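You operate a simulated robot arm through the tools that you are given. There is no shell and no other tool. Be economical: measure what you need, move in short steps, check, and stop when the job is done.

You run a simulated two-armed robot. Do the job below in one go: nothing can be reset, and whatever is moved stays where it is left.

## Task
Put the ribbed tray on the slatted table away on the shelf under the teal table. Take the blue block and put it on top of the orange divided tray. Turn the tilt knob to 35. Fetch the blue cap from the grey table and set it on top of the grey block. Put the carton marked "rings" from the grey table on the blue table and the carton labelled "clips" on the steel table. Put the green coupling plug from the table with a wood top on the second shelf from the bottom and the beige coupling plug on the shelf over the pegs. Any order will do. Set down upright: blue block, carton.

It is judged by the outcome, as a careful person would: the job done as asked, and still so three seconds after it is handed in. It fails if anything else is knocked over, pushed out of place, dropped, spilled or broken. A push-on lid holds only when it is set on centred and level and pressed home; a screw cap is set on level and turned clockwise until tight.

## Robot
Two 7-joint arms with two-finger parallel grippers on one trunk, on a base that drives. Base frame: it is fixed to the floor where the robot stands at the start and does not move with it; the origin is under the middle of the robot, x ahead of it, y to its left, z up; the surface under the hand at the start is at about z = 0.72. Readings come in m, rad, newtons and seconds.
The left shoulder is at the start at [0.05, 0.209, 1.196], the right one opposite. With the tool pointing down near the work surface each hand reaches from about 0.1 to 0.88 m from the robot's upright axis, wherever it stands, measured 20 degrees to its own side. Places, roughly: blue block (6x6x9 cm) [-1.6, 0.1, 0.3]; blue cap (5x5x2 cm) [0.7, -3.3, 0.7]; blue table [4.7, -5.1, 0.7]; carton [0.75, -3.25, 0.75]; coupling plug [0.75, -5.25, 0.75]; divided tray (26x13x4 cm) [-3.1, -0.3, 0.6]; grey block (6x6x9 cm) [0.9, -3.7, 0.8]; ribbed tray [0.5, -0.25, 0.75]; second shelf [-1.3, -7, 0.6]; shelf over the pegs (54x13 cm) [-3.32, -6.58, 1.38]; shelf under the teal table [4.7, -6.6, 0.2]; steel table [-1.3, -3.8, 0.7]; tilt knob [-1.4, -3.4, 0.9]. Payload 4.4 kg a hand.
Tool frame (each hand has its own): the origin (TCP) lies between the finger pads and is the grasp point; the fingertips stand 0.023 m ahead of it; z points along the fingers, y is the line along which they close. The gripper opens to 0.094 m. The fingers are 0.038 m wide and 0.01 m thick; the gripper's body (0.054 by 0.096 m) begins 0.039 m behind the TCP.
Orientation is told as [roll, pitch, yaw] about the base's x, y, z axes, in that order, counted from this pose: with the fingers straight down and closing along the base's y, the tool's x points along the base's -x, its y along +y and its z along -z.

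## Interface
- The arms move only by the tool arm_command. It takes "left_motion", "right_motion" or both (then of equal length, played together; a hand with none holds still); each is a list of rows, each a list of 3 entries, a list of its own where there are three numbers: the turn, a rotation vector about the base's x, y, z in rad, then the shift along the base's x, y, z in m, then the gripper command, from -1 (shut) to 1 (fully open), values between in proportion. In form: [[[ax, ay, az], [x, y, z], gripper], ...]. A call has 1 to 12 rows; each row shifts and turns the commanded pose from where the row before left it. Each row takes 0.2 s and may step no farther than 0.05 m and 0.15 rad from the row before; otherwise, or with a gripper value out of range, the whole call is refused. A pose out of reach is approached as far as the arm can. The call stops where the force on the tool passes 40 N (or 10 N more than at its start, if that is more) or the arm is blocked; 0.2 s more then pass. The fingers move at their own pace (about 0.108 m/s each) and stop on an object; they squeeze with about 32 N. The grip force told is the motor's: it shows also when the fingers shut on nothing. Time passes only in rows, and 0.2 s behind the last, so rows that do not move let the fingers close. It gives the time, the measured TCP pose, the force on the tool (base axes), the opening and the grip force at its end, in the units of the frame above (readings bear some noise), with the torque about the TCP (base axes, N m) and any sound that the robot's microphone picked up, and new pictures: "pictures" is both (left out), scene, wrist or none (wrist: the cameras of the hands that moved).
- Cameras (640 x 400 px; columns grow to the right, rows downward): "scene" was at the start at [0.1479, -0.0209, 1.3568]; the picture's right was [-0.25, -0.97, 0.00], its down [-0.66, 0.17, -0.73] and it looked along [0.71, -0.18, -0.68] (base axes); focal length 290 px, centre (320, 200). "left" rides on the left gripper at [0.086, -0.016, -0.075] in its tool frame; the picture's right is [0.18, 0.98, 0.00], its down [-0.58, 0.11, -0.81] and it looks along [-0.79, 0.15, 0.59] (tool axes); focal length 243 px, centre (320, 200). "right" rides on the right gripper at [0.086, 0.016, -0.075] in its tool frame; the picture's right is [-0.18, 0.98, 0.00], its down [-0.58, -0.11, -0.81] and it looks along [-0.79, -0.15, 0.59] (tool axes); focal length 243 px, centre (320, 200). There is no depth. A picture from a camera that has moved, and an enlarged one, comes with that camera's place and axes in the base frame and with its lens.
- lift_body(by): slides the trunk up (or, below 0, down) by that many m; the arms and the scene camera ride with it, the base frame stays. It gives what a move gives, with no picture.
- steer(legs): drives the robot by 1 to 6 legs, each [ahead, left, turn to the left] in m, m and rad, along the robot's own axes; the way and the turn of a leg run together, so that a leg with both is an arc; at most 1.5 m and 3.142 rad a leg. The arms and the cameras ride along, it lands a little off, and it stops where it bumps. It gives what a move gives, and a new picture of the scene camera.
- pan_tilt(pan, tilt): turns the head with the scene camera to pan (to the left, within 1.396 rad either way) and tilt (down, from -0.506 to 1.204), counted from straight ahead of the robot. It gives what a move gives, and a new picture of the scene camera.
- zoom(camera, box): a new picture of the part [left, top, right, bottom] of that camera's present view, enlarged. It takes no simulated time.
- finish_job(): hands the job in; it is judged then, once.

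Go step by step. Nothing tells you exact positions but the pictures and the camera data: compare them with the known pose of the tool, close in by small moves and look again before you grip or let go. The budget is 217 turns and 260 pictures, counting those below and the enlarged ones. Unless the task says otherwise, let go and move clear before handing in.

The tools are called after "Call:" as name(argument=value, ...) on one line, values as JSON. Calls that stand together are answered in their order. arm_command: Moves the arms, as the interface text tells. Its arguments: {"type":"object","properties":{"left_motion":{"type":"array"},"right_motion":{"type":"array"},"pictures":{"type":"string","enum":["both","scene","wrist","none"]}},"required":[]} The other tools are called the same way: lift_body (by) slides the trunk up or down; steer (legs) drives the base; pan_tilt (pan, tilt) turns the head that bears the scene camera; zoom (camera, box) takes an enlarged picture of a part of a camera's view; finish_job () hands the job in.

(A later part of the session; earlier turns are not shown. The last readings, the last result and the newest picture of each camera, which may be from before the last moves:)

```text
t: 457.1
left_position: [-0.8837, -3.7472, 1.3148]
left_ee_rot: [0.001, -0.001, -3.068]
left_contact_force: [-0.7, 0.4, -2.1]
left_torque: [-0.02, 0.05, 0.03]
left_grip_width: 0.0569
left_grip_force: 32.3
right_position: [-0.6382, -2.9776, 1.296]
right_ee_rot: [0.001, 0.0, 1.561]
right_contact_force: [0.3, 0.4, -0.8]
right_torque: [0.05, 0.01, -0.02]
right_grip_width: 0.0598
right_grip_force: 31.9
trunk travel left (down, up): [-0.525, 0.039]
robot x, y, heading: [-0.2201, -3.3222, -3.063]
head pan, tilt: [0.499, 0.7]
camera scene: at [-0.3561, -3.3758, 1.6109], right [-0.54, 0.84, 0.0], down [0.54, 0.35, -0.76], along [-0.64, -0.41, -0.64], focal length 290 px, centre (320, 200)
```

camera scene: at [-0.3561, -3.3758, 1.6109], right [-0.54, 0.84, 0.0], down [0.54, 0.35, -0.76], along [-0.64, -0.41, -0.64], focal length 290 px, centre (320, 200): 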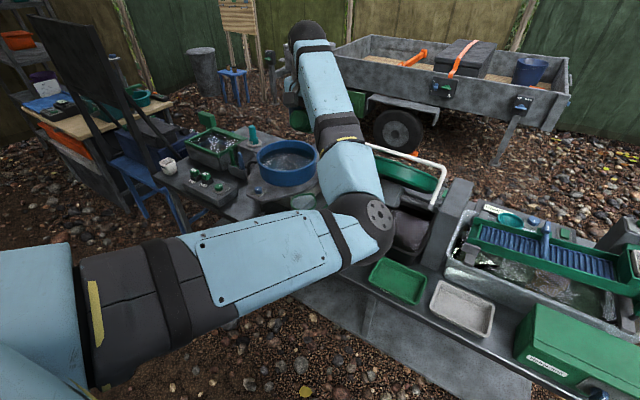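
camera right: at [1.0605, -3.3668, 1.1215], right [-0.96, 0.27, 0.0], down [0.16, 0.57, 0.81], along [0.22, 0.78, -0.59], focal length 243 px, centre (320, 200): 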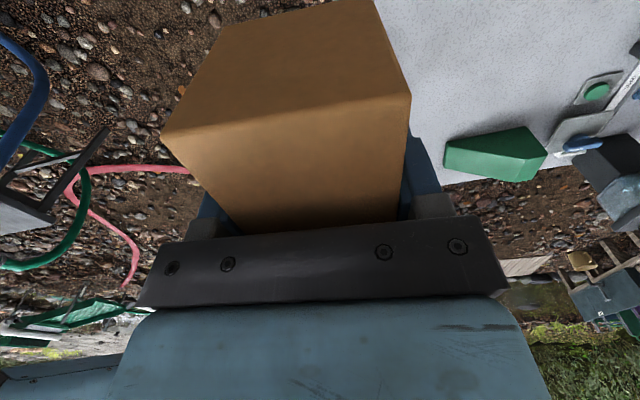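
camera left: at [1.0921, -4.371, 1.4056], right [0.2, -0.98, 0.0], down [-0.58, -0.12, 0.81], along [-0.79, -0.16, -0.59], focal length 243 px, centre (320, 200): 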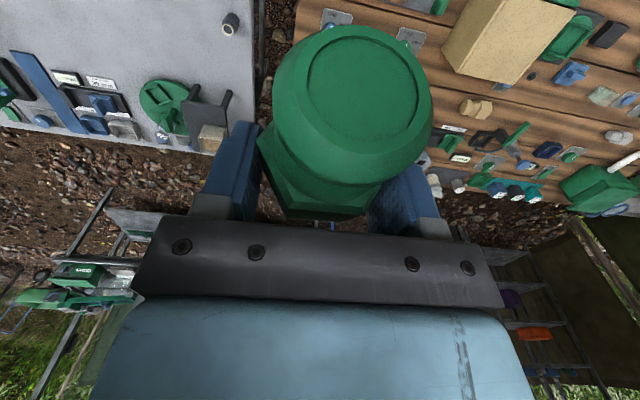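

Call:
zoom(camera="scene", box=[380, 140, 540, 260])

Call:
zoom(camera="right", box=[0, 0, 640, 400])

```text
3.33 times, centred on (460, 200) of scene
camera zoom: at [-0.3561, -3.3758, 1.6109], right [-0.54, 0.84, 0.0], down [0.54, 0.35, -0.76], along [-0.64, -0.41, -0.64], focal length 968 px, centre (-147, 200)
```

zoom: 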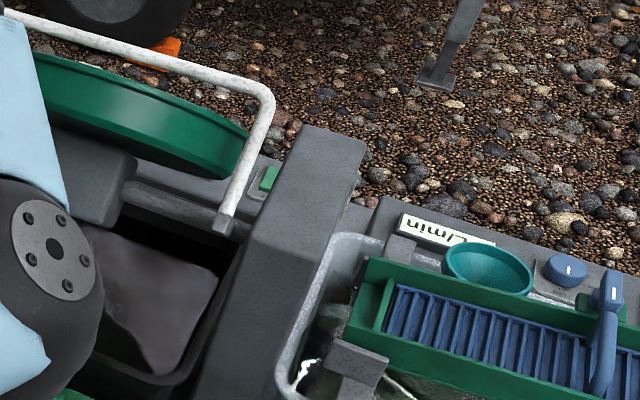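

```text
1.00 times, centred on (320, 200) of right (not enlarged: the box is as wide or as high as the picture)
camera zoom: at [-0.6547, -3.0641, 1.3705], right [-0.98, 0.19, 0.0], down [0.11, 0.58, 0.81], along [0.16, 0.79, -0.59], focal length 243 px, centre (320, 200)
```

zoom: 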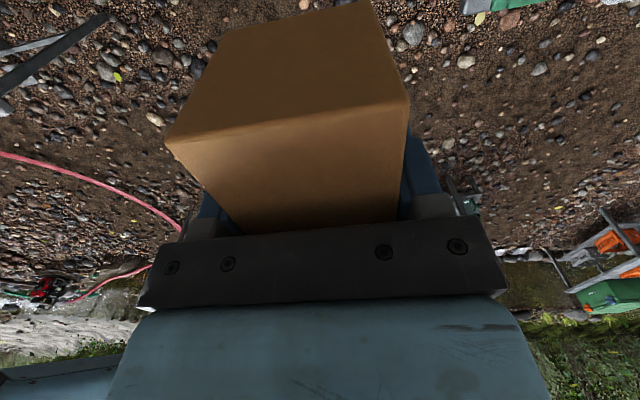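

The post near [-1.39,-3.40] has no knob on this side; it must be on another face. I slide left to inspect the rest of the steel table for free space.

Call:
steer(legs=[[0, 0.95, -0.07]])

Call:
pan_tilt(pan=-0.35, tilt=0.75)

```text
t: 465.7
left_position: [-0.8687, -4.6462, 1.3147]
left_ee_rot: [0.005, 0.0, -3.131]
left_contact_force: [-0.4, -0.2, -1.6]
left_torque: [0.01, -0.03, 0.01]
left_grip_width: 0.0571
left_grip_force: 32.3
right_position: [-0.5742, -3.8938, 1.2972]
right_ee_rot: [0.0, -0.001, 1.5]
right_contact_force: [-0.1, 0.7, -1.5]
right_torque: [0.03, -0.02, 0.0]
right_grip_width: 0.0595
right_grip_force: 32.0
trunk travel left (down, up): [-0.525, 0.039]
robot x, y, heading: [-0.177, -4.2645, -3.124]
head pan, tilt: [0.499, 0.7]
camera scene: at [-0.3182, -4.3082, 1.6109], right [-0.49, 0.87, 0.0], down [0.56, 0.32, -0.76], along [-0.67, -0.37, -0.64], focal length 290 px, centre (320, 200)
```

scene: 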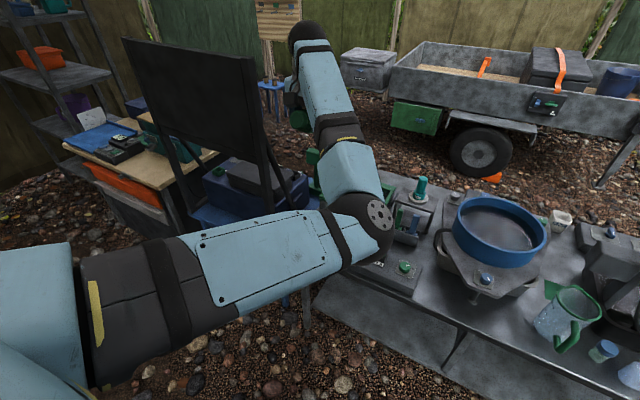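

```text
t: 466.9
left_position: [-0.8678, -4.6457, 1.315]
left_ee_rot: [0.001, 0.001, -3.13]
left_contact_force: [-0.3, -0.5, -1.1]
left_torque: [-0.01, 0.01, -0.01]
left_grip_width: 0.0568
left_grip_force: 32.2
right_position: [-0.5739, -3.8935, 1.2965]
right_ee_rot: [0.001, 0.0, 1.5]
right_contact_force: [-0.4, 0.4, -1.7]
right_torque: [0.0, 0.02, 0.01]
right_grip_width: 0.0597
right_grip_force: 31.8
trunk travel left (down, up): [-0.525, 0.039]
robot x, y, heading: [-0.1788, -4.2686, -3.129]
head pan, tilt: [-0.351, 0.75]
camera scene: at [-0.3223, -4.2394, 1.6066], right [0.33, 0.94, 0.0], down [0.64, -0.23, -0.73], along [-0.69, 0.24, -0.68], focal length 290 px, centre (320, 200)
```

scene: 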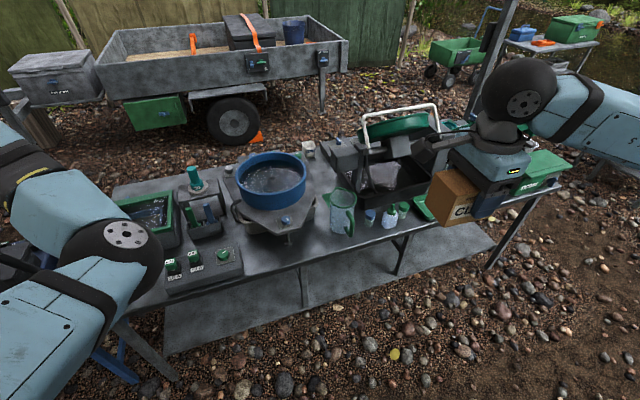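

There's free space on the table front between the control panel and the jug. I zoom to check it and the devices.

Call:
zoom(camera="scene", box=[150, 130, 450, 310])

Call:
zoom(camera="scene", box=[310, 90, 450, 180])

```text
2.13 times, centred on (300, 220) of scene
camera zoom: at [-0.3223, -4.2394, 1.6066], right [0.33, 0.94, 0.0], down [0.64, -0.23, -0.73], along [-0.69, 0.24, -0.68], focal length 619 px, centre (363, 157)
```

zoom: 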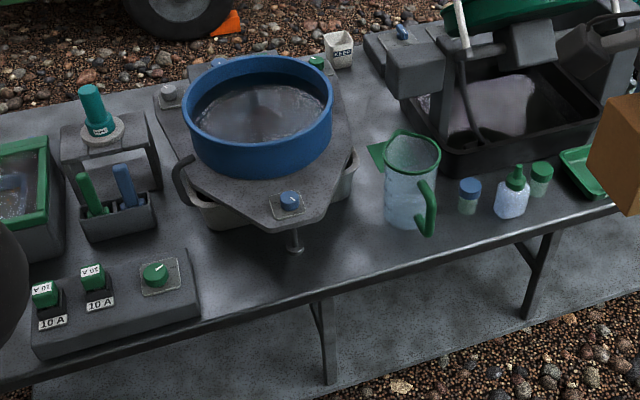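

```text
4.44 times, centred on (380, 135) of scene
camera zoom: at [-0.3223, -4.2394, 1.6066], right [0.33, 0.94, 0.0], down [0.64, -0.23, -0.73], along [-0.69, 0.24, -0.68], focal length 1290 px, centre (53, 489)
```

zoom: 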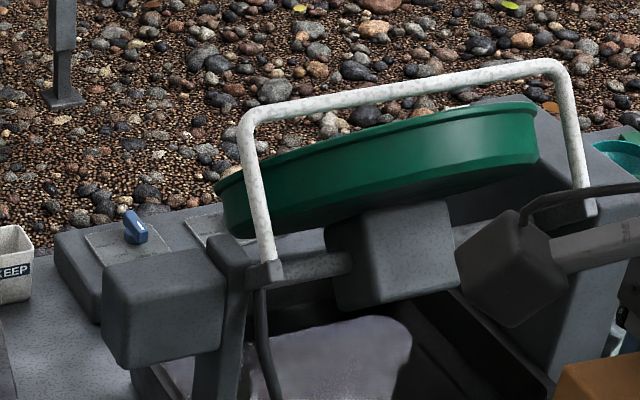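

The front strip near [-0.965,-4.04] suits the carton. I approach and lower the trunk a bit.

Call:
steer(legs=[[0.22, -0.08, -0.015]])

Call:
lift_body(by=-0.15)

Call:
arm_command(right_motion=[[[0, 0, 0.04], [-0.03, -0.02, -0.02], -1], [[0, 0, 0.03], [-0.03, -0.02, -0.03], -1], [[0, 0, 0], [-0.03, -0.02, -0.03], -1], [[0, 0, 0], [-0.02, -0.02, -0.03], -1], [[0, 0, 0], [0, 0, 0], -1]], pictures="both")

```text
t: 468.6
left_position: [-1.0978, -4.5549, 1.3153]
left_ee_rot: [0.002, -0.001, 3.134]
left_contact_force: [0.4, -0.7, -1.2]
left_torque: [-0.01, 0.05, -0.04]
left_grip_width: 0.0569
left_grip_force: 31.8
right_position: [-0.788, -3.8088, 1.2967]
right_ee_rot: [0.001, 0.0, 1.478]
right_contact_force: [-1.0, -1.0, -2.1]
right_torque: [0.0, 0.01, 0.02]
right_grip_width: 0.0597
right_grip_force: 32.1
trunk travel left (down, up): [-0.525, 0.039]
robot x, y, heading: [-0.4007, -4.1895, 3.134]
head pan, tilt: [-0.351, 0.75]
camera scene: at [-0.5433, -4.159, 1.6068], right [0.35, 0.94, 0.0], down [0.64, -0.24, -0.73], along [-0.69, 0.26, -0.68], focal length 290 px, centre (320, 200)
```

scene: 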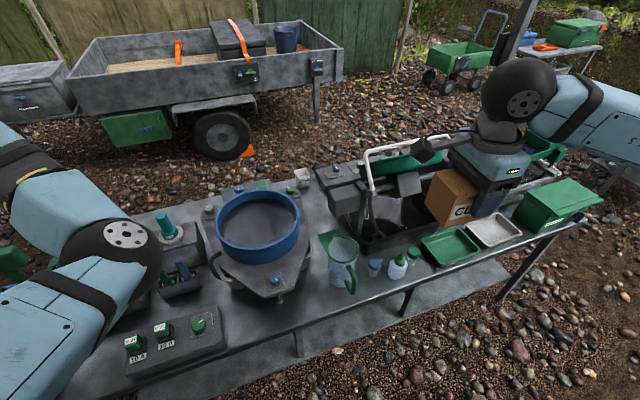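

```text
t: 470.4
left_position: [-1.0972, -4.5549, 1.1655]
left_ee_rot: [0.001, 0.0, 3.133]
left_contact_force: [0.0, 0.5, -2.1]
left_torque: [-0.04, 0.03, 0.01]
left_grip_width: 0.057
left_grip_force: 32.1
right_position: [-0.7889, -3.809, 1.1472]
right_ee_rot: [0.001, 0.0, 1.48]
right_contact_force: [-0.2, 0.0, -1.1]
right_torque: [-0.02, -0.01, -0.01]
right_grip_width: 0.0598
right_grip_force: 31.8
trunk travel left (down, up): [-0.375, 0.189]
robot x, y, heading: [-0.4005, -4.1871, 3.137]
head pan, tilt: [-0.351, 0.75]
```

```text
t: 471.6
left_position: [-1.0977, -4.5532, 1.1663]
left_ee_rot: [0.002, -0.001, 3.134]
left_contact_force: [0.0, -0.4, -1.6]
left_torque: [0.03, 0.05, 0.03]
left_grip_width: 0.0568
left_grip_force: 32.4
right_position: [-0.8988, -3.8905, 1.0383]
right_ee_rot: [0.002, 0.002, 1.55]
right_contact_force: [0.5, -0.8, -0.5]
right_torque: [0.05, 0.03, -0.02]
right_grip_width: 0.0597
right_grip_force: 31.9
trunk travel left (down, up): [-0.375, 0.189]
robot x, y, heading: [-0.4031, -4.1871, 3.131]
head pan, tilt: [-0.351, 0.75]
camera scene: at [-0.5436, -4.1582, 1.4568], right [0.35, 0.94, 0.0], down [0.64, -0.24, -0.73], along [-0.69, 0.26, -0.68], focal length 290 px, centre (320, 200)
camera right: at [-0.918, -3.9764, 1.1121], right [-0.98, 0.21, 0.0], down [0.12, 0.58, 0.81], along [0.16, 0.79, -0.59], focal length 243 px, centre (320, 200)
```

scene: 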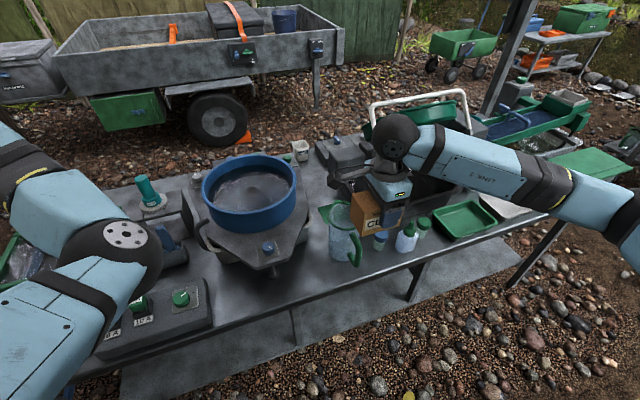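
right: 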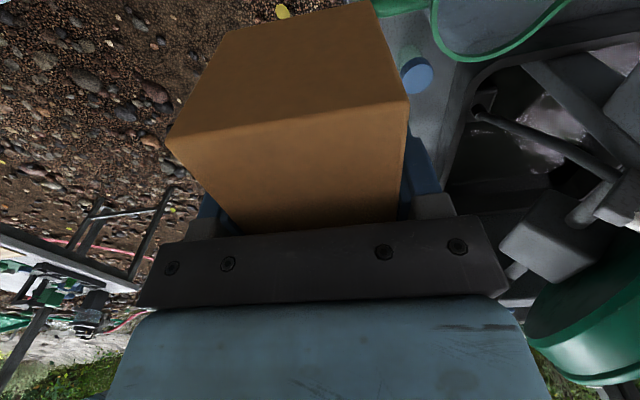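

Call:
zoom(camera="scene", box=[200, 200, 420, 340])

```text
2.86 times, centred on (310, 270) of scene
camera zoom: at [-0.5436, -4.1582, 1.4568], right [0.35, 0.94, 0.0], down [0.64, -0.24, -0.73], along [-0.69, 0.26, -0.68], focal length 830 px, centre (349, 0)
```

zoom: 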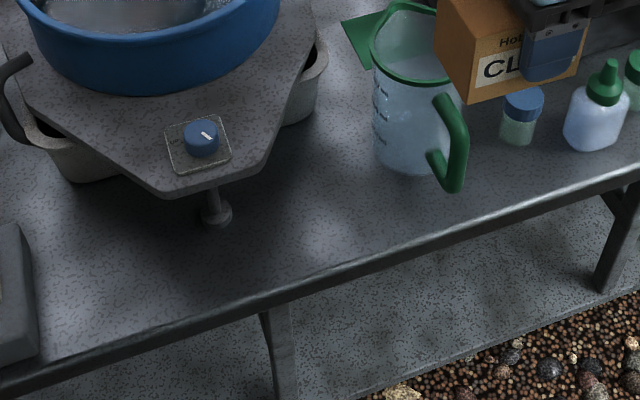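

I place the carton near [-0.975,-4.01]: moving above it first at safe height.

Call:
arm_command(right_motion=[[[0, 0, 0.05], [-0.02, -0.03, 0], -1], [[0, 0, 0.05], [-0.02, -0.03, 0], -1], [[0, 0, 0.05], [-0.02, -0.03, -0.01], -1], [[0, 0, 0], [-0.016, -0.03, -0.03], -1], [[0, 0, 0], [0, 0, -0.045], -1], [[0, 0, 0], [0, 0, -0.045], -1], [[0, 0, 0], [0, 0, -0.045], -1], [[0, 0, 0], [0, 0, 0], -1]], pictures="both")

Call:
zoom(camera="scene", box=[220, 180, 420, 320])

```text
t: 473.4
left_position: [-1.098, -4.5538, 1.1646]
left_ee_rot: [0.002, -0.001, 3.132]
left_contact_force: [0.4, -1.0, -1.3]
left_torque: [0.0, 0.06, 0.02]
left_grip_width: 0.057
left_grip_force: 31.7
right_position: [-0.9748, -4.0086, 0.8608]
right_ee_rot: [0.002, 0.001, 1.7]
right_contact_force: [0.3, -0.6, -0.2]
right_torque: [0.0, 0.0, 0.01]
right_grip_width: 0.0596
right_grip_force: 32.2
trunk travel left (down, up): [-0.375, 0.189]
robot x, y, heading: [-0.4008, -4.1877, 3.137]
head pan, tilt: [-0.351, 0.75]
camera scene: at [-0.5442, -4.1588, 1.4567], right [0.35, 0.94, 0.0], down [0.64, -0.24, -0.73], along [-0.69, 0.26, -0.68], focal length 290 px, centre (320, 200)
camera right: at [-0.9808, -4.0964, 0.9349], right [-1.0, 0.06, 0.0], down [0.03, 0.59, 0.81], along [0.04, 0.81, -0.59], focal length 243 px, centre (320, 200)
```

scene: 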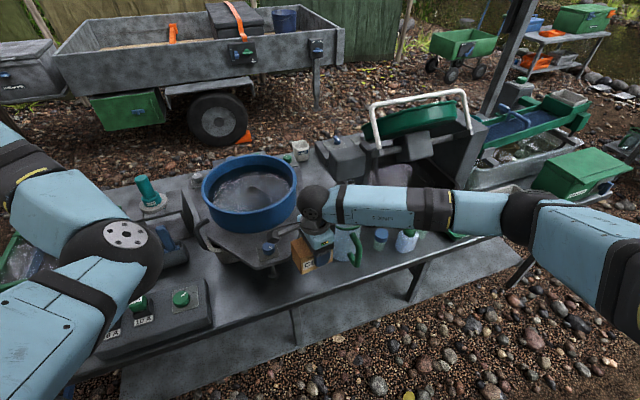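
right: 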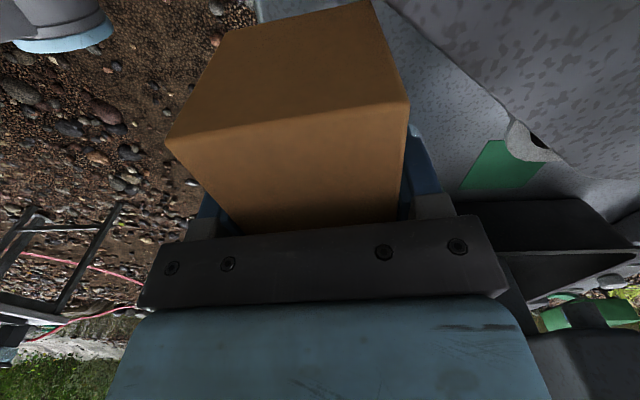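

```text
2.86 times, centred on (320, 250) of scene
camera zoom: at [-0.5442, -4.1588, 1.4567], right [0.35, 0.94, 0.0], down [0.64, -0.24, -0.73], along [-0.69, 0.26, -0.68], focal length 830 px, centre (320, 57)
```

zoom: 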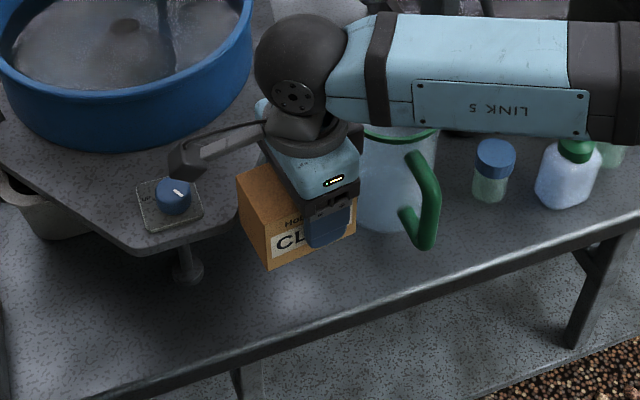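

Call:
arm_command(right_motion=[[[0, 0, 0], [0.002, 0.0, -0.03], -1], [[0, 0, 0], [0, 0, -0.03], -1], [[0, 0, 0], [0, 0, -0.02], -1], [[0, 0, 0], [0, 0, 0], -1]], pictures="wrist")

Call:
zoom(camera="scene", box=[220, 180, 420, 320])

```text
t: 474.4
left_position: [-1.0981, -4.5533, 1.1665]
left_ee_rot: [0.002, -0.002, 3.133]
left_contact_force: [0.2, 0.5, -2.2]
left_torque: [-0.01, 0.01, 0.05]
left_grip_width: 0.0567
left_grip_force: 32.0
right_position: [-0.9728, -4.0058, 0.7819]
right_ee_rot: [-0.001, 0.0, 1.699]
right_contact_force: [0.3, 0.7, -2.2]
right_torque: [0.03, 0.03, -0.02]
right_grip_width: 0.0597
right_grip_force: 31.7
trunk travel left (down, up): [-0.375, 0.189]
robot x, y, heading: [-0.4006, -4.186, 3.138]
head pan, tilt: [-0.351, 0.75]
camera right: at [-0.9785, -4.0937, 0.8552], right [-1.0, 0.06, 0.0], down [0.03, 0.59, 0.81], along [0.05, 0.81, -0.59], focal length 243 px, centre (320, 200)
```

right: 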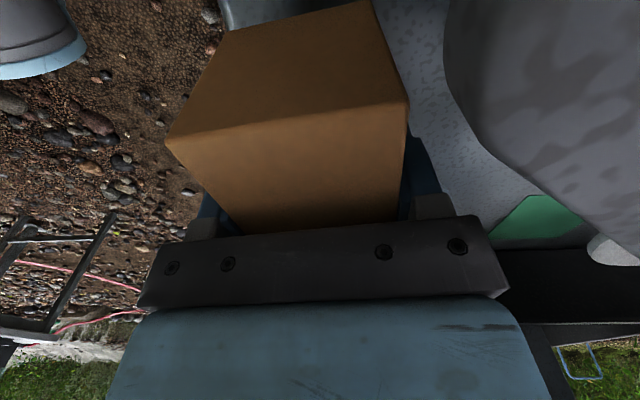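

```text
2.86 times, centred on (320, 250) of scene
camera zoom: at [-0.5444, -4.1586, 1.4567], right [0.35, 0.94, 0.0], down [0.64, -0.24, -0.73], along [-0.68, 0.26, -0.68], focal length 830 px, centre (320, 57)
```

zoom: 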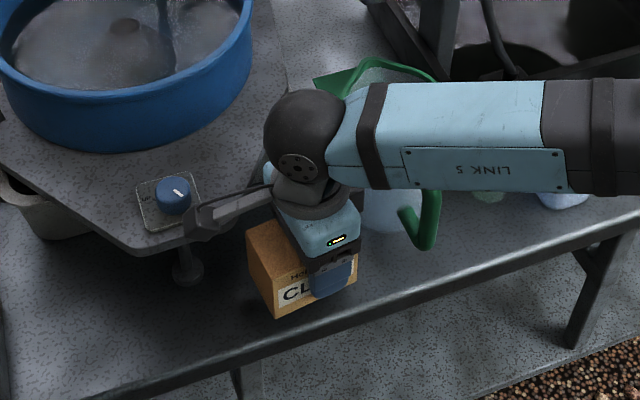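

Call:
arm_command(right_motion=[[[0, 0, 0], [0, 0, -0.012], -1], [[0, 0, 0], [0, 0, -0.004], -1], [[0, 0, 0], [0, 0, -0.003], -1], [[0, 0, 0], [0, 0, 0], -1]], pictures="none")

```text
t: 475.4
left_position: [-1.0992, -4.5547, 1.1642]
left_ee_rot: [0.001, 0.0, 3.133]
left_contact_force: [-0.2, 0.3, -1.8]
left_torque: [-0.01, 0.04, 0.03]
left_grip_width: 0.0568
left_grip_force: 32.2
right_position: [-0.9736, -4.0073, 0.7621]
right_ee_rot: [-0.001, 0.001, 1.7]
right_contact_force: [0.2, -0.8, -1.2]
right_torque: [0.04, -0.04, 0.0]
right_grip_width: 0.0597
right_grip_force: 31.6
trunk travel left (down, up): [-0.375, 0.189]
robot x, y, heading: [-0.397, -4.189, 3.133]
head pan, tilt: [-0.351, 0.75]
```

Call:
arm_command(right_motion=[[[0, 0, 0], [0, 0, -0.003], -1], [[0, 0, 0], [0, 0, -0.003], -1], [[0, 0, 0], [0, 0, -0.002], -1], [[0, 0, 0], [0, 0, 0], -1]], pictures="none")

```text
t: 476.4
left_position: [-1.0962, -4.5539, 1.1673]
left_ee_rot: [0.003, -0.003, 3.133]
left_contact_force: [0.0, 0.5, -0.8]
left_torque: [0.02, 0.01, -0.03]
left_grip_width: 0.0568
left_grip_force: 32.4
right_position: [-0.9739, -4.0099, 0.7582]
right_ee_rot: [0.005, -0.003, 1.698]
right_contact_force: [0.2, 3.4, 30.8]
right_torque: [0.07, -0.55, 0.05]
right_grip_width: 0.0595
right_grip_force: 31.8
trunk travel left (down, up): [-0.375, 0.189]
robot x, y, heading: [-0.3983, -4.1857, 3.131]
head pan, tilt: [-0.351, 0.75]
```

Contact with the table. Release and rise straight up.

Call:
arm_command(right_motion=[[[0, 0, 0], [0, 0, 0.003], -0.2], [[0, 0, 0], [0, 0, 0], 0.5], [[0, 0, 0], [0, 0, 0], 0.85], [[0, 0, 0], [0, 0, 0], 0.85], [[0, 0, 0], [0, 0, 0.03], 0.85], [[0, 0, 0], [0, 0, 0.045], 0.85], [[0, 0, 0], [0, 0, 0.045], 0.85], [[0, 0, 0], [0, 0, 0.045], 0.85], [[0, 0, 0], [0.02, 0, 0.045], 0.85], [[0, 0, 0], [0.03, 0.02, 0.03], 0.85], [[0, 0, 0], [0.03, 0.03, 0.02], 0.85]], pictures="scene")

Call:
zoom(camera="scene", box=[200, 180, 420, 320])

```text
t: 478.8
left_position: [-1.0965, -4.5532, 1.1649]
left_ee_rot: [0.005, 0.0, 3.132]
left_contact_force: [0.1, 0.4, -1.1]
left_torque: [0.0, 0.01, -0.01]
left_grip_width: 0.0573
left_grip_force: 31.8
right_position: [-0.8918, -3.9582, 1.0185]
right_ee_rot: [0.003, 0.001, 1.7]
right_contact_force: [-0.3, 0.2, 0.7]
right_torque: [0.02, 0.02, 0.07]
right_grip_width: 0.0869
right_grip_force: 0.0
trunk travel left (down, up): [-0.375, 0.189]
robot x, y, heading: [-0.3999, -4.1886, 3.131]
head pan, tilt: [-0.351, 0.75]
camera scene: at [-0.5427, -4.1573, 1.4568], right [0.35, 0.94, 0.0], down [0.64, -0.24, -0.73], along [-0.69, 0.26, -0.68], focal length 290 px, centre (320, 200)
```

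scene: 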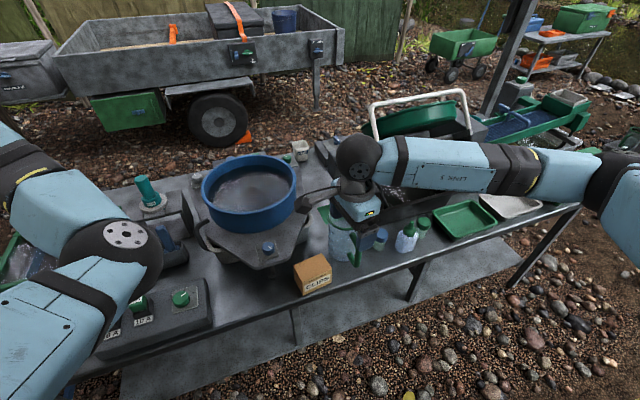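

```text
2.86 times, centred on (310, 250) of scene
camera zoom: at [-0.5427, -4.1573, 1.4568], right [0.35, 0.94, 0.0], down [0.64, -0.24, -0.73], along [-0.69, 0.26, -0.68], focal length 830 px, centre (349, 57)
```

zoom: 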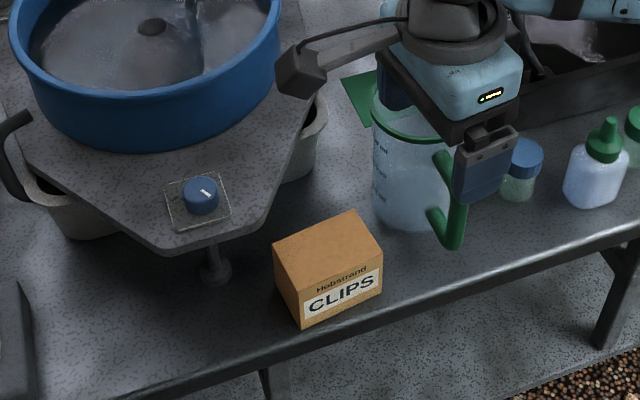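

CLIPS is placed. Now the beige plug from the wood table's west side with the right hand: I raise the trunk, turn round and drive over.

Call:
lift_body(by=0.15)

Call:
pan_tilt(pan=-0.1, tilt=0.75)

Call:
steer(legs=[[-0.24, 0, 0], [0, 0, 3.142], [0.1, -0.6, 0]])

```text
t: 480.6
left_position: [-1.0978, -4.5542, 1.3151]
left_ee_rot: [0.002, 0.0, 3.131]
left_contact_force: [-0.7, 0.6, -1.4]
left_torque: [-0.02, 0.0, -0.01]
left_grip_width: 0.0569
left_grip_force: 32.4
right_position: [-0.8945, -3.9585, 1.1662]
right_ee_rot: [-0.001, 0.0, 1.699]
right_contact_force: [-0.3, 0.0, -0.1]
right_torque: [0.0, -0.01, 0.0]
right_grip_width: 0.0872
right_grip_force: 0.1
trunk travel left (down, up): [-0.525, 0.039]
robot x, y, heading: [-0.4002, -4.1895, 3.133]
head pan, tilt: [-0.351, 0.75]
```

```text
t: 481.3
left_position: [-1.0982, -4.5543, 1.3148]
left_ee_rot: [0.003, 0.0, 3.133]
left_contact_force: [0.0, 0.4, -1.0]
left_torque: [-0.04, 0.02, -0.01]
left_grip_width: 0.0572
left_grip_force: 31.3
right_position: [-0.8946, -3.9586, 1.1667]
right_ee_rot: [0.001, 0.0, 1.7]
right_contact_force: [0.6, 1.0, 0.1]
right_torque: [-0.01, 0.01, 0.0]
right_grip_width: 0.0867
right_grip_force: 0.0
trunk travel left (down, up): [-0.525, 0.039]
robot x, y, heading: [-0.4003, -4.1915, 3.134]
head pan, tilt: [-0.099, 0.75]
camera scene: at [-0.5492, -4.1787, 1.6067], right [0.11, 0.99, 0.0], down [0.68, -0.07, -0.73], along [-0.73, 0.08, -0.68], focal length 290 px, centre (320, 200)
```

scene: 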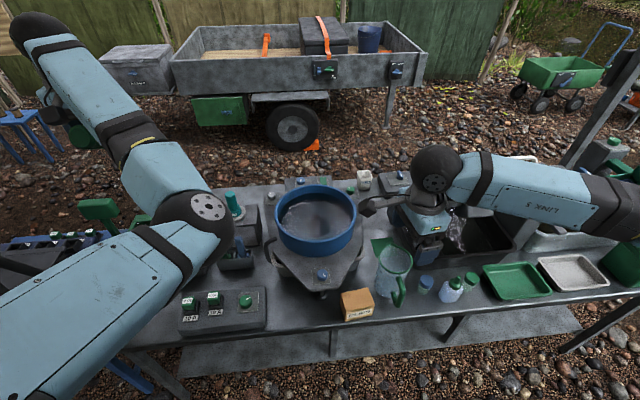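

```text
refused: 3.142 is not a number from -3.14159 to 3.14159
```

Call:
steer(legs=[[-0.24, 0, 0], [0, 0, 3.14], [0.1, -0.6, 0]])

```text
t: 495.8
left_position: [0.6381, -4.4111, 1.315]
left_ee_rot: [0.003, 0.001, 0.0]
left_contact_force: [-0.1, -1.2, -1.0]
left_torque: [-0.01, -0.03, -0.01]
left_grip_width: 0.0571
left_grip_force: 32.1
right_position: [0.4411, -5.0067, 1.1676]
right_ee_rot: [0.0, 0.0, -1.429]
right_contact_force: [-0.6, 0.3, -0.2]
right_torque: [0.03, 0.0, 0.03]
right_grip_width: 0.087
right_grip_force: 0.0
trunk travel left (down, up): [-0.525, 0.039]
robot x, y, heading: [-0.0552, -4.7841, 0.006]
head pan, tilt: [-0.099, 0.75]
camera scene: at [0.094, -4.7922, 1.6067], right [-0.1, -1.0, 0.0], down [-0.68, 0.07, -0.73], along [0.73, -0.07, -0.68], focal length 290 px, centre (320, 200)
```

scene: 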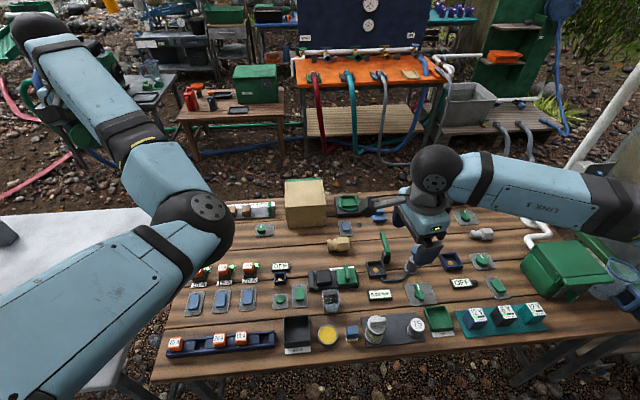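

Beige plug at about [0.768,-4.93]. I step in, lower the trunk and bring the right hand above it.

Call:
steer(legs=[[0.075, 0, 0]])

Call:
lift_body(by=-0.2)

Call:
arm_command(right_motion=[[[0, 0, -0.0237], [0.0415, 0.0128, -0.0197], 0.7], [[0, 0, -0.0237], [0.0415, 0.0128, -0.0197], 0.7], [[0, 0, -0.0237], [0.0415, 0.0128, -0.0197], 0.7], [[0, 0, -0.0237], [0.0415, 0.0128, -0.0197], 0.7], [[0, 0, -0.0237], [0.0415, 0.0128, -0.0197], 0.7], [[0, 0, -0.0237], [0.0415, 0.0128, -0.0197], 0.7], [[0, 0, 0], [0, 0, 0], 0.7]], pictures="both")

```text
t: 496.8
left_position: [0.7112, -4.4107, 1.3167]
left_ee_rot: [0.003, -0.002, 0.0]
left_contact_force: [0.4, -0.7, -2.0]
left_torque: [-0.02, -0.05, 0.02]
left_grip_width: 0.057
left_grip_force: 31.8
right_position: [0.5139, -5.0074, 1.1683]
right_ee_rot: [0.003, 0.001, -1.433]
right_contact_force: [-0.3, 0.7, -0.9]
right_torque: [-0.01, 0.01, 0.0]
right_grip_width: 0.0869
right_grip_force: 0.1
trunk travel left (down, up): [-0.525, 0.039]
robot x, y, heading: [0.0241, -4.785, 0.002]
head pan, tilt: [-0.099, 0.75]
camera scene: at [0.166, -4.7922, 1.607], right [-0.1, -1.0, 0.0], down [-0.68, 0.07, -0.73], along [0.73, -0.07, -0.68], focal length 290 px, centre (320, 200)
```

scene: 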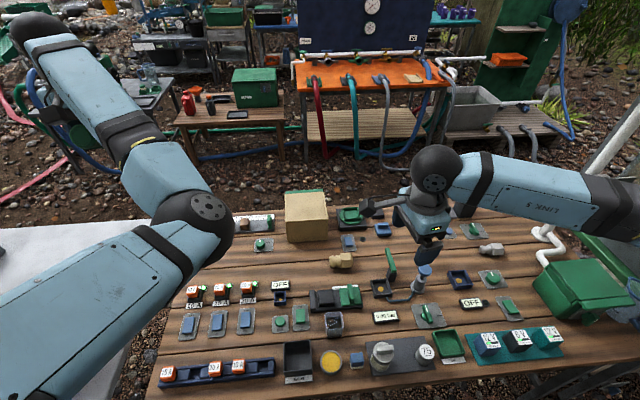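

```text
t: 499.0
left_position: [0.7126, -4.4106, 1.1153]
left_ee_rot: [0.003, -0.002, 0.0]
left_contact_force: [0.7, 0.6, -2.3]
left_torque: [-0.01, -0.06, -0.01]
left_grip_width: 0.0571
left_grip_force: 32.1
right_position: [0.5147, -5.0072, 0.9677]
right_ee_rot: [-0.001, 0.0, -1.432]
right_contact_force: [-0.4, 0.7, -0.3]
right_torque: [-0.01, -0.01, -0.01]
right_grip_width: 0.0867
right_grip_force: 0.2
trunk travel left (down, up): [-0.325, 0.239]
robot x, y, heading: [0.0158, -4.7813, 0.006]
head pan, tilt: [-0.099, 0.75]
```

```text
t: 500.6
left_position: [0.7122, -4.4117, 1.1168]
left_ee_rot: [0.004, -0.002, 0.001]
left_contact_force: [0.2, -0.6, -1.6]
left_torque: [0.03, -0.03, 0.0]
left_grip_width: 0.0573
left_grip_force: 32.1
right_position: [0.7617, -4.9313, 0.8489]
right_ee_rot: [0.002, 0.001, -1.575]
right_contact_force: [-0.5, -0.2, -0.4]
right_torque: [0.01, -0.01, 0.0]
right_grip_width: 0.0798
right_grip_force: 0.1
trunk travel left (down, up): [-0.325, 0.239]
robot x, y, heading: [0.0188, -4.7831, 0.006]
head pan, tilt: [-0.099, 0.75]
camera scene: at [0.1671, -4.7932, 1.4068], right [-0.1, -1.0, 0.0], down [-0.68, 0.07, -0.73], along [0.73, -0.07, -0.68], focal length 290 px, centre (320, 200)
camera right: at [0.7771, -4.844, 0.9226], right [0.98, -0.19, 0.0], down [-0.11, -0.58, 0.81], along [-0.15, -0.79, -0.59], focal length 243 px, centre (320, 200)
```

scene: 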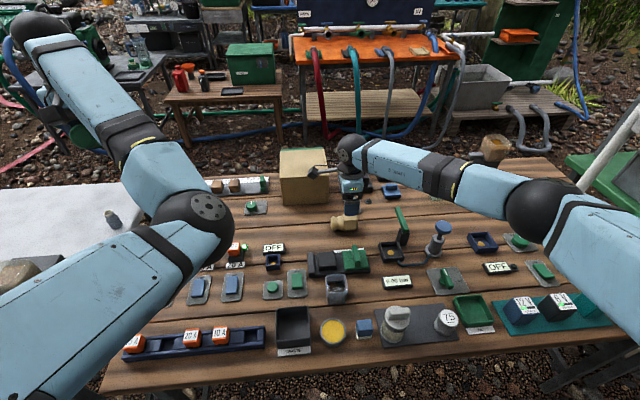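
right: 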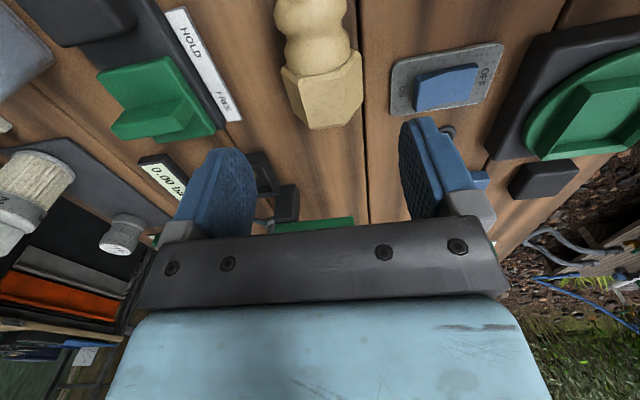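

The beige plug lies exactly below; descend, grip and lift.

Call:
arm_command(right_motion=[[[0, 0, 0], [-0.001, -0.012, -0.03], 0.7], [[0, 0, 0], [0, 0, -0.035], 0.7], [[0, 0, 0], [0, 0, -0.032], 0.7], [[0, 0, 0], [0, 0, 0], 0.7], [[0, 0, 0], [0, 0, 0], -1], [[0, 0, 0], [0, 0, 0], -1], [[0, 0, 0], [0, 0, 0], -1], [[0, 0, 0], [0, 0, 0.03], -1], [[0, 0, 0], [0, 0, 0.045], -1], [[0, 0, 0], [-0.02, 0, 0.04], -1], [[0, 0, 0], [-0.03, -0.01, 0.035], -1], [[0, 0, 0], [-0.03, -0.01, 0.035], -1]], pictures="both")

```text
t: 503.2
left_position: [0.7111, -4.4112, 1.1165]
left_ee_rot: [0.003, -0.002, 0.001]
left_contact_force: [-0.8, 0.4, -1.2]
left_torque: [0.0, -0.05, 0.02]
left_grip_width: 0.0571
left_grip_force: 32.1
right_position: [0.6805, -4.9634, 0.9348]
right_ee_rot: [0.002, 0.001, -1.575]
right_contact_force: [0.1, 0.5, -1.1]
right_torque: [-0.01, -0.01, -0.02]
right_grip_width: 0.0564
right_grip_force: 32.3
trunk travel left (down, up): [-0.325, 0.239]
robot x, y, heading: [0.0154, -4.7826, -0.001]
head pan, tilt: [-0.099, 0.75]
camera scene: at [0.1668, -4.7928, 1.4068], right [-0.1, -1.0, 0.0], down [-0.68, 0.07, -0.73], along [0.73, -0.07, -0.68], focal length 290 px, centre (320, 200)
camera right: at [0.6969, -4.8766, 1.0091], right [0.98, -0.19, 0.0], down [-0.11, -0.58, 0.81], along [-0.15, -0.79, -0.59], focal length 243 px, centre (320, 200)
```

scene: 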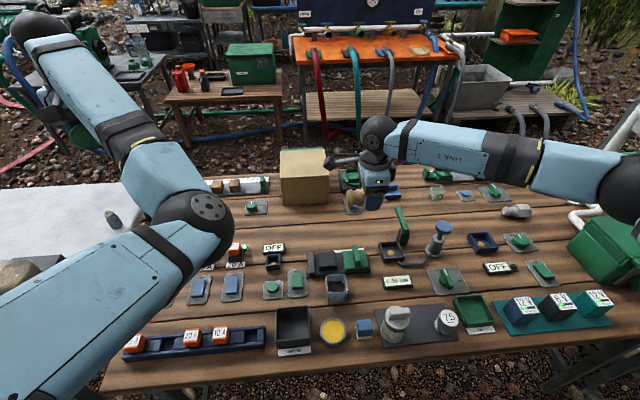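
right: 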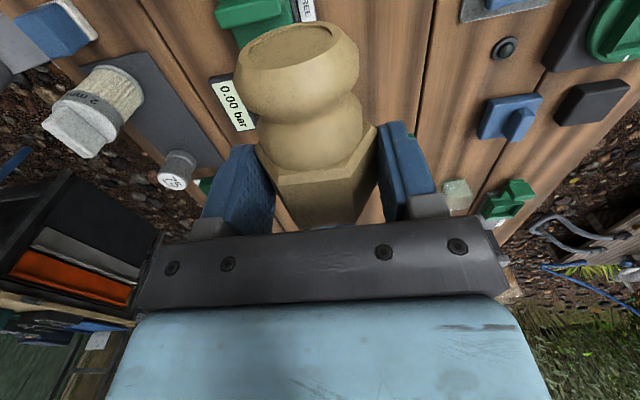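

Both plugs are held. I raise the trunk, retract the right hand and head down the aisle toward the shelf racks.

Call:
arm_command(right_motion=[[[0, 0, 0], [-0.04, -0.01, 0.02], -1], [[0, 0, 0], [-0.04, -0.01, 0.02], -1], [[0, 0, 0], [-0.04, -0.01, 0.02], -1], [[0, 0, 0], [-0.04, -0.01, 0.02], -1], [[0, 0, 0], [-0.04, -0.01, 0.02], -1], [[0, 0, 0], [-0.04, -0.01, 0.02], -1]], pictures="none")

Call:
lift_body(by=0.2)

Call:
steer(legs=[[-0.32, 0, 0], [0, 0, -1.571], [0.6, 0, 0]])

```text
t: 504.6
left_position: [0.7116, -4.4115, 1.1164]
left_ee_rot: [0.005, -0.003, 0.002]
left_contact_force: [1.0, 0.5, -2.1]
left_torque: [-0.02, -0.05, -0.01]
left_grip_width: 0.0571
left_grip_force: 32.1
right_position: [0.4407, -5.024, 1.0569]
right_ee_rot: [0.002, 0.0, -1.577]
right_contact_force: [-0.1, -0.5, -0.9]
right_torque: [0.0, -0.05, 0.01]
right_grip_width: 0.0568
right_grip_force: 31.7
trunk travel left (down, up): [-0.325, 0.239]
robot x, y, heading: [0.018, -4.7809, 0.006]
head pan, tilt: [-0.099, 0.75]
```

```text
t: 506.8
left_position: [0.7122, -4.4099, 1.3167]
left_ee_rot: [0.005, 0.0, 0.002]
left_contact_force: [0.2, -0.3, -2.7]
left_torque: [0.03, 0.02, -0.01]
left_grip_width: 0.0574
left_grip_force: 32.1
right_position: [0.4429, -5.0227, 1.2557]
right_ee_rot: [0.001, 0.0, -1.573]
right_contact_force: [-0.1, -0.1, -1.7]
right_torque: [0.0, -0.03, -0.02]
right_grip_width: 0.0567
right_grip_force: 32.3
trunk travel left (down, up): [-0.525, 0.039]
robot x, y, heading: [0.0156, -4.7819, -0.001]
head pan, tilt: [-0.099, 0.75]
```

```text
t: 515.7
left_position: [0.0959, -6.0758, 1.3157]
left_ee_rot: [0.004, -0.001, -1.553]
left_contact_force: [0.2, -0.6, -1.1]
left_torque: [0.02, -0.02, -0.03]
left_grip_width: 0.0573
left_grip_force: 32.0
right_position: [-0.5208, -5.8173, 1.2558]
right_ee_rot: [0.0, 0.001, -3.128]
right_contact_force: [-0.2, 0.0, -1.4]
right_torque: [-0.02, 0.03, -0.03]
right_grip_width: 0.0568
right_grip_force: 32.0
trunk travel left (down, up): [-0.525, 0.039]
robot x, y, heading: [-0.2893, -5.3861, -1.55]
head pan, tilt: [-0.099, 0.75]
camera scene: at [-0.2944, -5.5388, 1.6067], right [-1.0, 0.08, 0.0], down [0.05, 0.68, -0.73], along [-0.06, -0.73, -0.68], focal length 290 px, centre (320, 200)
```

scene: 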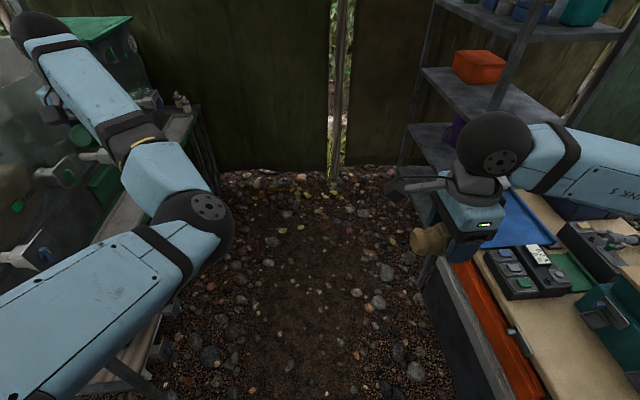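

The rack is ahead on the right, partly behind the workbench. I look at it more closely.

Call:
pan_tilt(pan=-0.45, tilt=0.55)

Call:
zoom(camera="scene", box=[160, 60, 480, 260])

```text
t: 516.5
left_position: [0.0967, -6.078, 1.3148]
left_ee_rot: [0.003, -0.001, -1.55]
left_contact_force: [-0.6, -0.5, -1.5]
left_torque: [-0.01, -0.01, 0.04]
left_grip_width: 0.0569
left_grip_force: 31.8
right_position: [-0.521, -5.8182, 1.2563]
right_ee_rot: [-0.002, 0.0, -3.126]
right_contact_force: [-0.1, 0.1, -1.4]
right_torque: [-0.02, 0.0, 0.01]
right_grip_width: 0.0569
right_grip_force: 32.0
trunk travel left (down, up): [-0.525, 0.039]
robot x, y, heading: [-0.2936, -5.3873, -1.552]
head pan, tilt: [-0.45, 0.55]
camera scene: at [-0.3251, -5.5388, 1.624], right [-0.91, 0.42, 0.0], down [0.22, 0.48, -0.85], along [-0.35, -0.78, -0.52], focal length 290 px, centre (320, 200)
```

scene: 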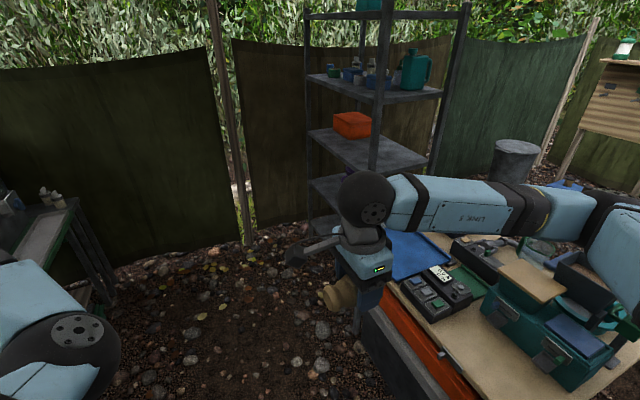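

```text
2.00 times, centred on (320, 160) of scene
camera zoom: at [-0.3251, -5.5388, 1.624], right [-0.91, 0.42, 0.0], down [0.22, 0.48, -0.85], along [-0.35, -0.78, -0.52], focal length 581 px, centre (320, 280)
```

zoom: 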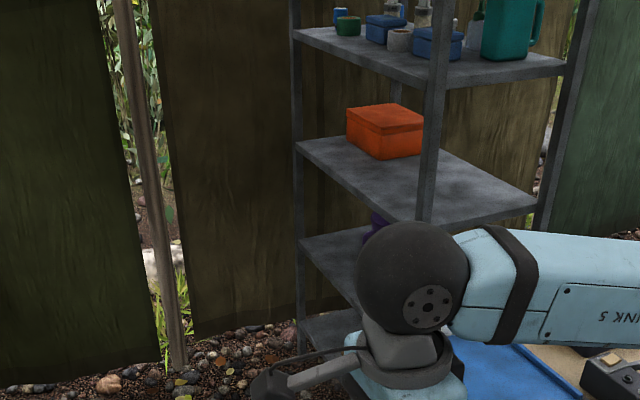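

The rack (long side along y, open to the east) has its second shelf at z≈0.6, around x −1.1…−1.45, y −6.65…−7.3. I drive to face it from the east.

Call:
steer(legs=[[1.35, 0.02, 0], [0, 0, -1.59]])

Call:
pan_tilt(pan=0.1, tilt=0.7)

```text
t: 524.6
left_position: [-0.03, -7.4979, 1.3213]
left_ee_rot: [0.008, 0.001, -1.776]
left_contact_force: [10.3, 41.5, 6.7]
left_torque: [-2.81, 0.88, 0.75]
left_grip_width: 0.0571
left_grip_force: 32.4
right_position: [-0.5716, -7.0966, 1.2585]
right_ee_rot: [0.01, 0.002, 2.903]
right_contact_force: [-0.9, -0.3, -2.3]
right_torque: [0.0, 0.01, -0.01]
right_grip_width: 0.057
right_grip_force: 32.7
trunk travel left (down, up): [-0.525, 0.039]
robot x, y, heading: [-0.2415, -6.7525, -1.802]
head pan, tilt: [-0.45, 0.55]
stopped in leg 2: the force on the tool passed its limit at 127 N (the readings are from after the stop); the commanded pose is now the measured one
camera scene: at [-0.3135, -6.8736, 1.6251], right [-0.78, 0.63, -0.01], down [0.33, 0.4, -0.86], along [-0.54, -0.67, -0.52], focal length 290 px, centre (320, 200)
```

scene: 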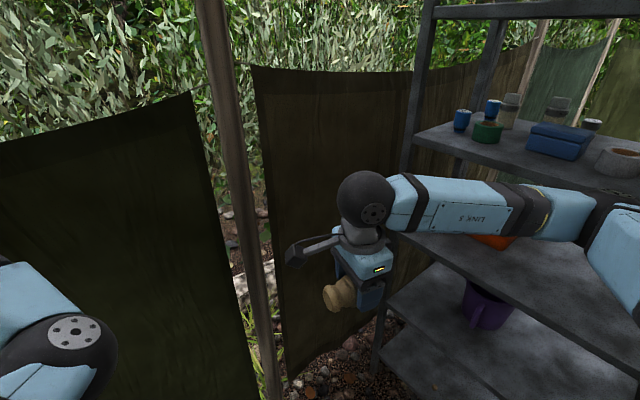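

```text
t: 525.5
left_position: [-0.029, -7.4996, 1.3202]
left_ee_rot: [0.005, -0.001, -1.78]
left_contact_force: [10.2, 48.7, 8.5]
left_torque: [-3.0, 0.53, 0.8]
left_grip_width: 0.057
left_grip_force: 31.9
right_position: [-0.5706, -7.0959, 1.2606]
right_ee_rot: [0.009, 0.003, 2.901]
right_contact_force: [-1.0, -0.3, -1.2]
right_torque: [-0.01, 0.01, 0.02]
right_grip_width: 0.057
right_grip_force: 32.0
trunk travel left (down, up): [-0.525, 0.039]
robot x, y, heading: [-0.2385, -6.7479, -1.802]
head pan, tilt: [0.099, 0.7]
camera scene: at [-0.265, -6.8869, 1.6124], right [-0.99, 0.13, 0.0], down [0.09, 0.63, -0.77], along [-0.1, -0.76, -0.64], focal length 290 px, centre (320, 200)
```

scene: 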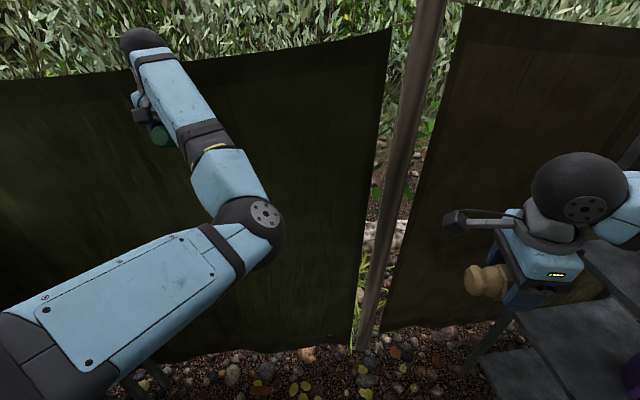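

The left hand touched the fence cloth. I back off and turn farther from it.

Call:
steer(legs=[[-0.24, 0, 0], [0, 0, -1.34]])

Call:
pan_tilt(pan=0.1, tilt=0.85)

Call:
zoom(camera="left", box=[0, 0, 640, 400])

```text
t: 530.7
left_position: [-0.8805, -6.8837, 1.3151]
left_ee_rot: [0.005, 0.007, -3.138]
left_contact_force: [1.2, -0.7, -2.1]
left_torque: [0.01, 0.06, -0.02]
left_grip_width: 0.0571
left_grip_force: 31.5
right_position: [-0.6043, -6.2682, 1.2559]
right_ee_rot: [-0.001, -0.001, 1.55]
right_contact_force: [0.3, -0.6, -1.6]
right_torque: [0.03, -0.01, 0.04]
right_grip_width: 0.0568
right_grip_force: 32.0
trunk travel left (down, up): [-0.525, 0.039]
robot x, y, heading: [-0.1853, -6.5151, 3.129]
head pan, tilt: [0.099, 0.7]
camera scene: at [-0.3366, -6.5215, 1.6109], right [-0.08, 1.0, 0.0], down [0.64, 0.05, -0.76], along [-0.76, -0.06, -0.64], focal length 290 px, centre (320, 200)
```

scene: 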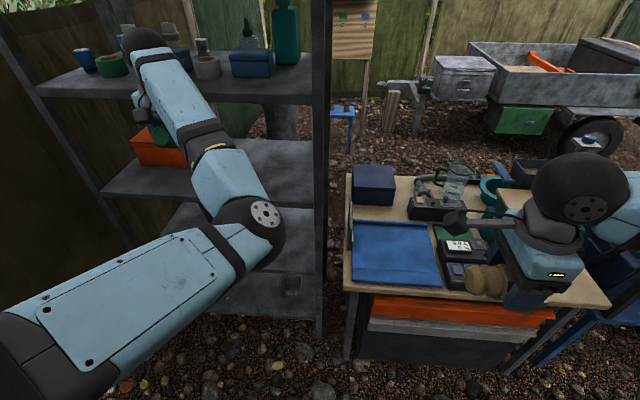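

```text
t: 531.4
left_position: [-0.8815, -6.8822, 1.3145]
left_ee_rot: [0.003, 0.008, -3.136]
left_contact_force: [0.5, 0.2, -1.0]
left_torque: [0.01, 0.01, -0.01]
left_grip_width: 0.057
left_grip_force: 32.2
right_position: [-0.6033, -6.2674, 1.2564]
right_ee_rot: [0.001, -0.001, 1.548]
right_contact_force: [-0.3, 0.0, -1.4]
right_torque: [0.0, -0.03, -0.03]
right_grip_width: 0.0568
right_grip_force: 32.5
trunk travel left (down, up): [-0.525, 0.039]
robot x, y, heading: [-0.1857, -6.5134, 3.126]
head pan, tilt: [0.099, 0.85]
camera scene: at [-0.3298, -6.5206, 1.5987], right [-0.08, 1.0, 0.0], down [0.75, 0.06, -0.66], along [-0.66, -0.06, -0.75], focal length 290 px, centre (320, 200)
```

scene: 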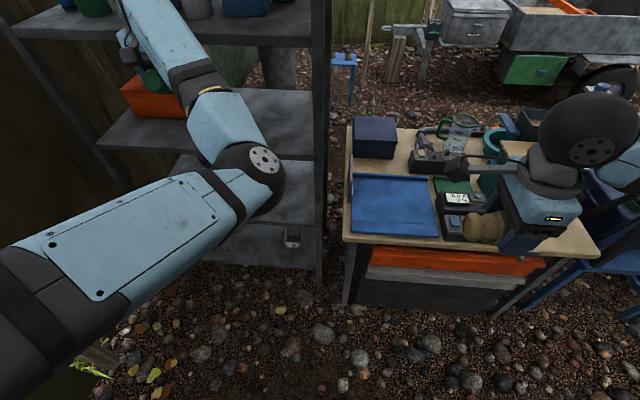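

```text
1.00 times, centred on (320, 200) of left (not enlarged: the box is as wide or as high as the picture)
camera zoom: at [-0.7955, -6.8644, 1.3889], right [0.19, -0.98, 0.0], down [-0.59, -0.11, 0.8], along [-0.79, -0.15, -0.6], focal length 243 px, centre (320, 200)
```

zoom: 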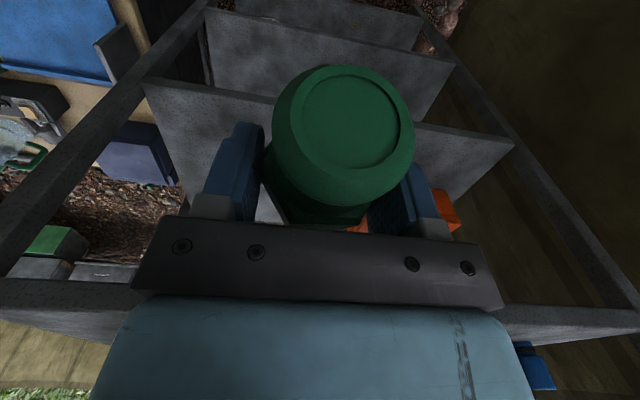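

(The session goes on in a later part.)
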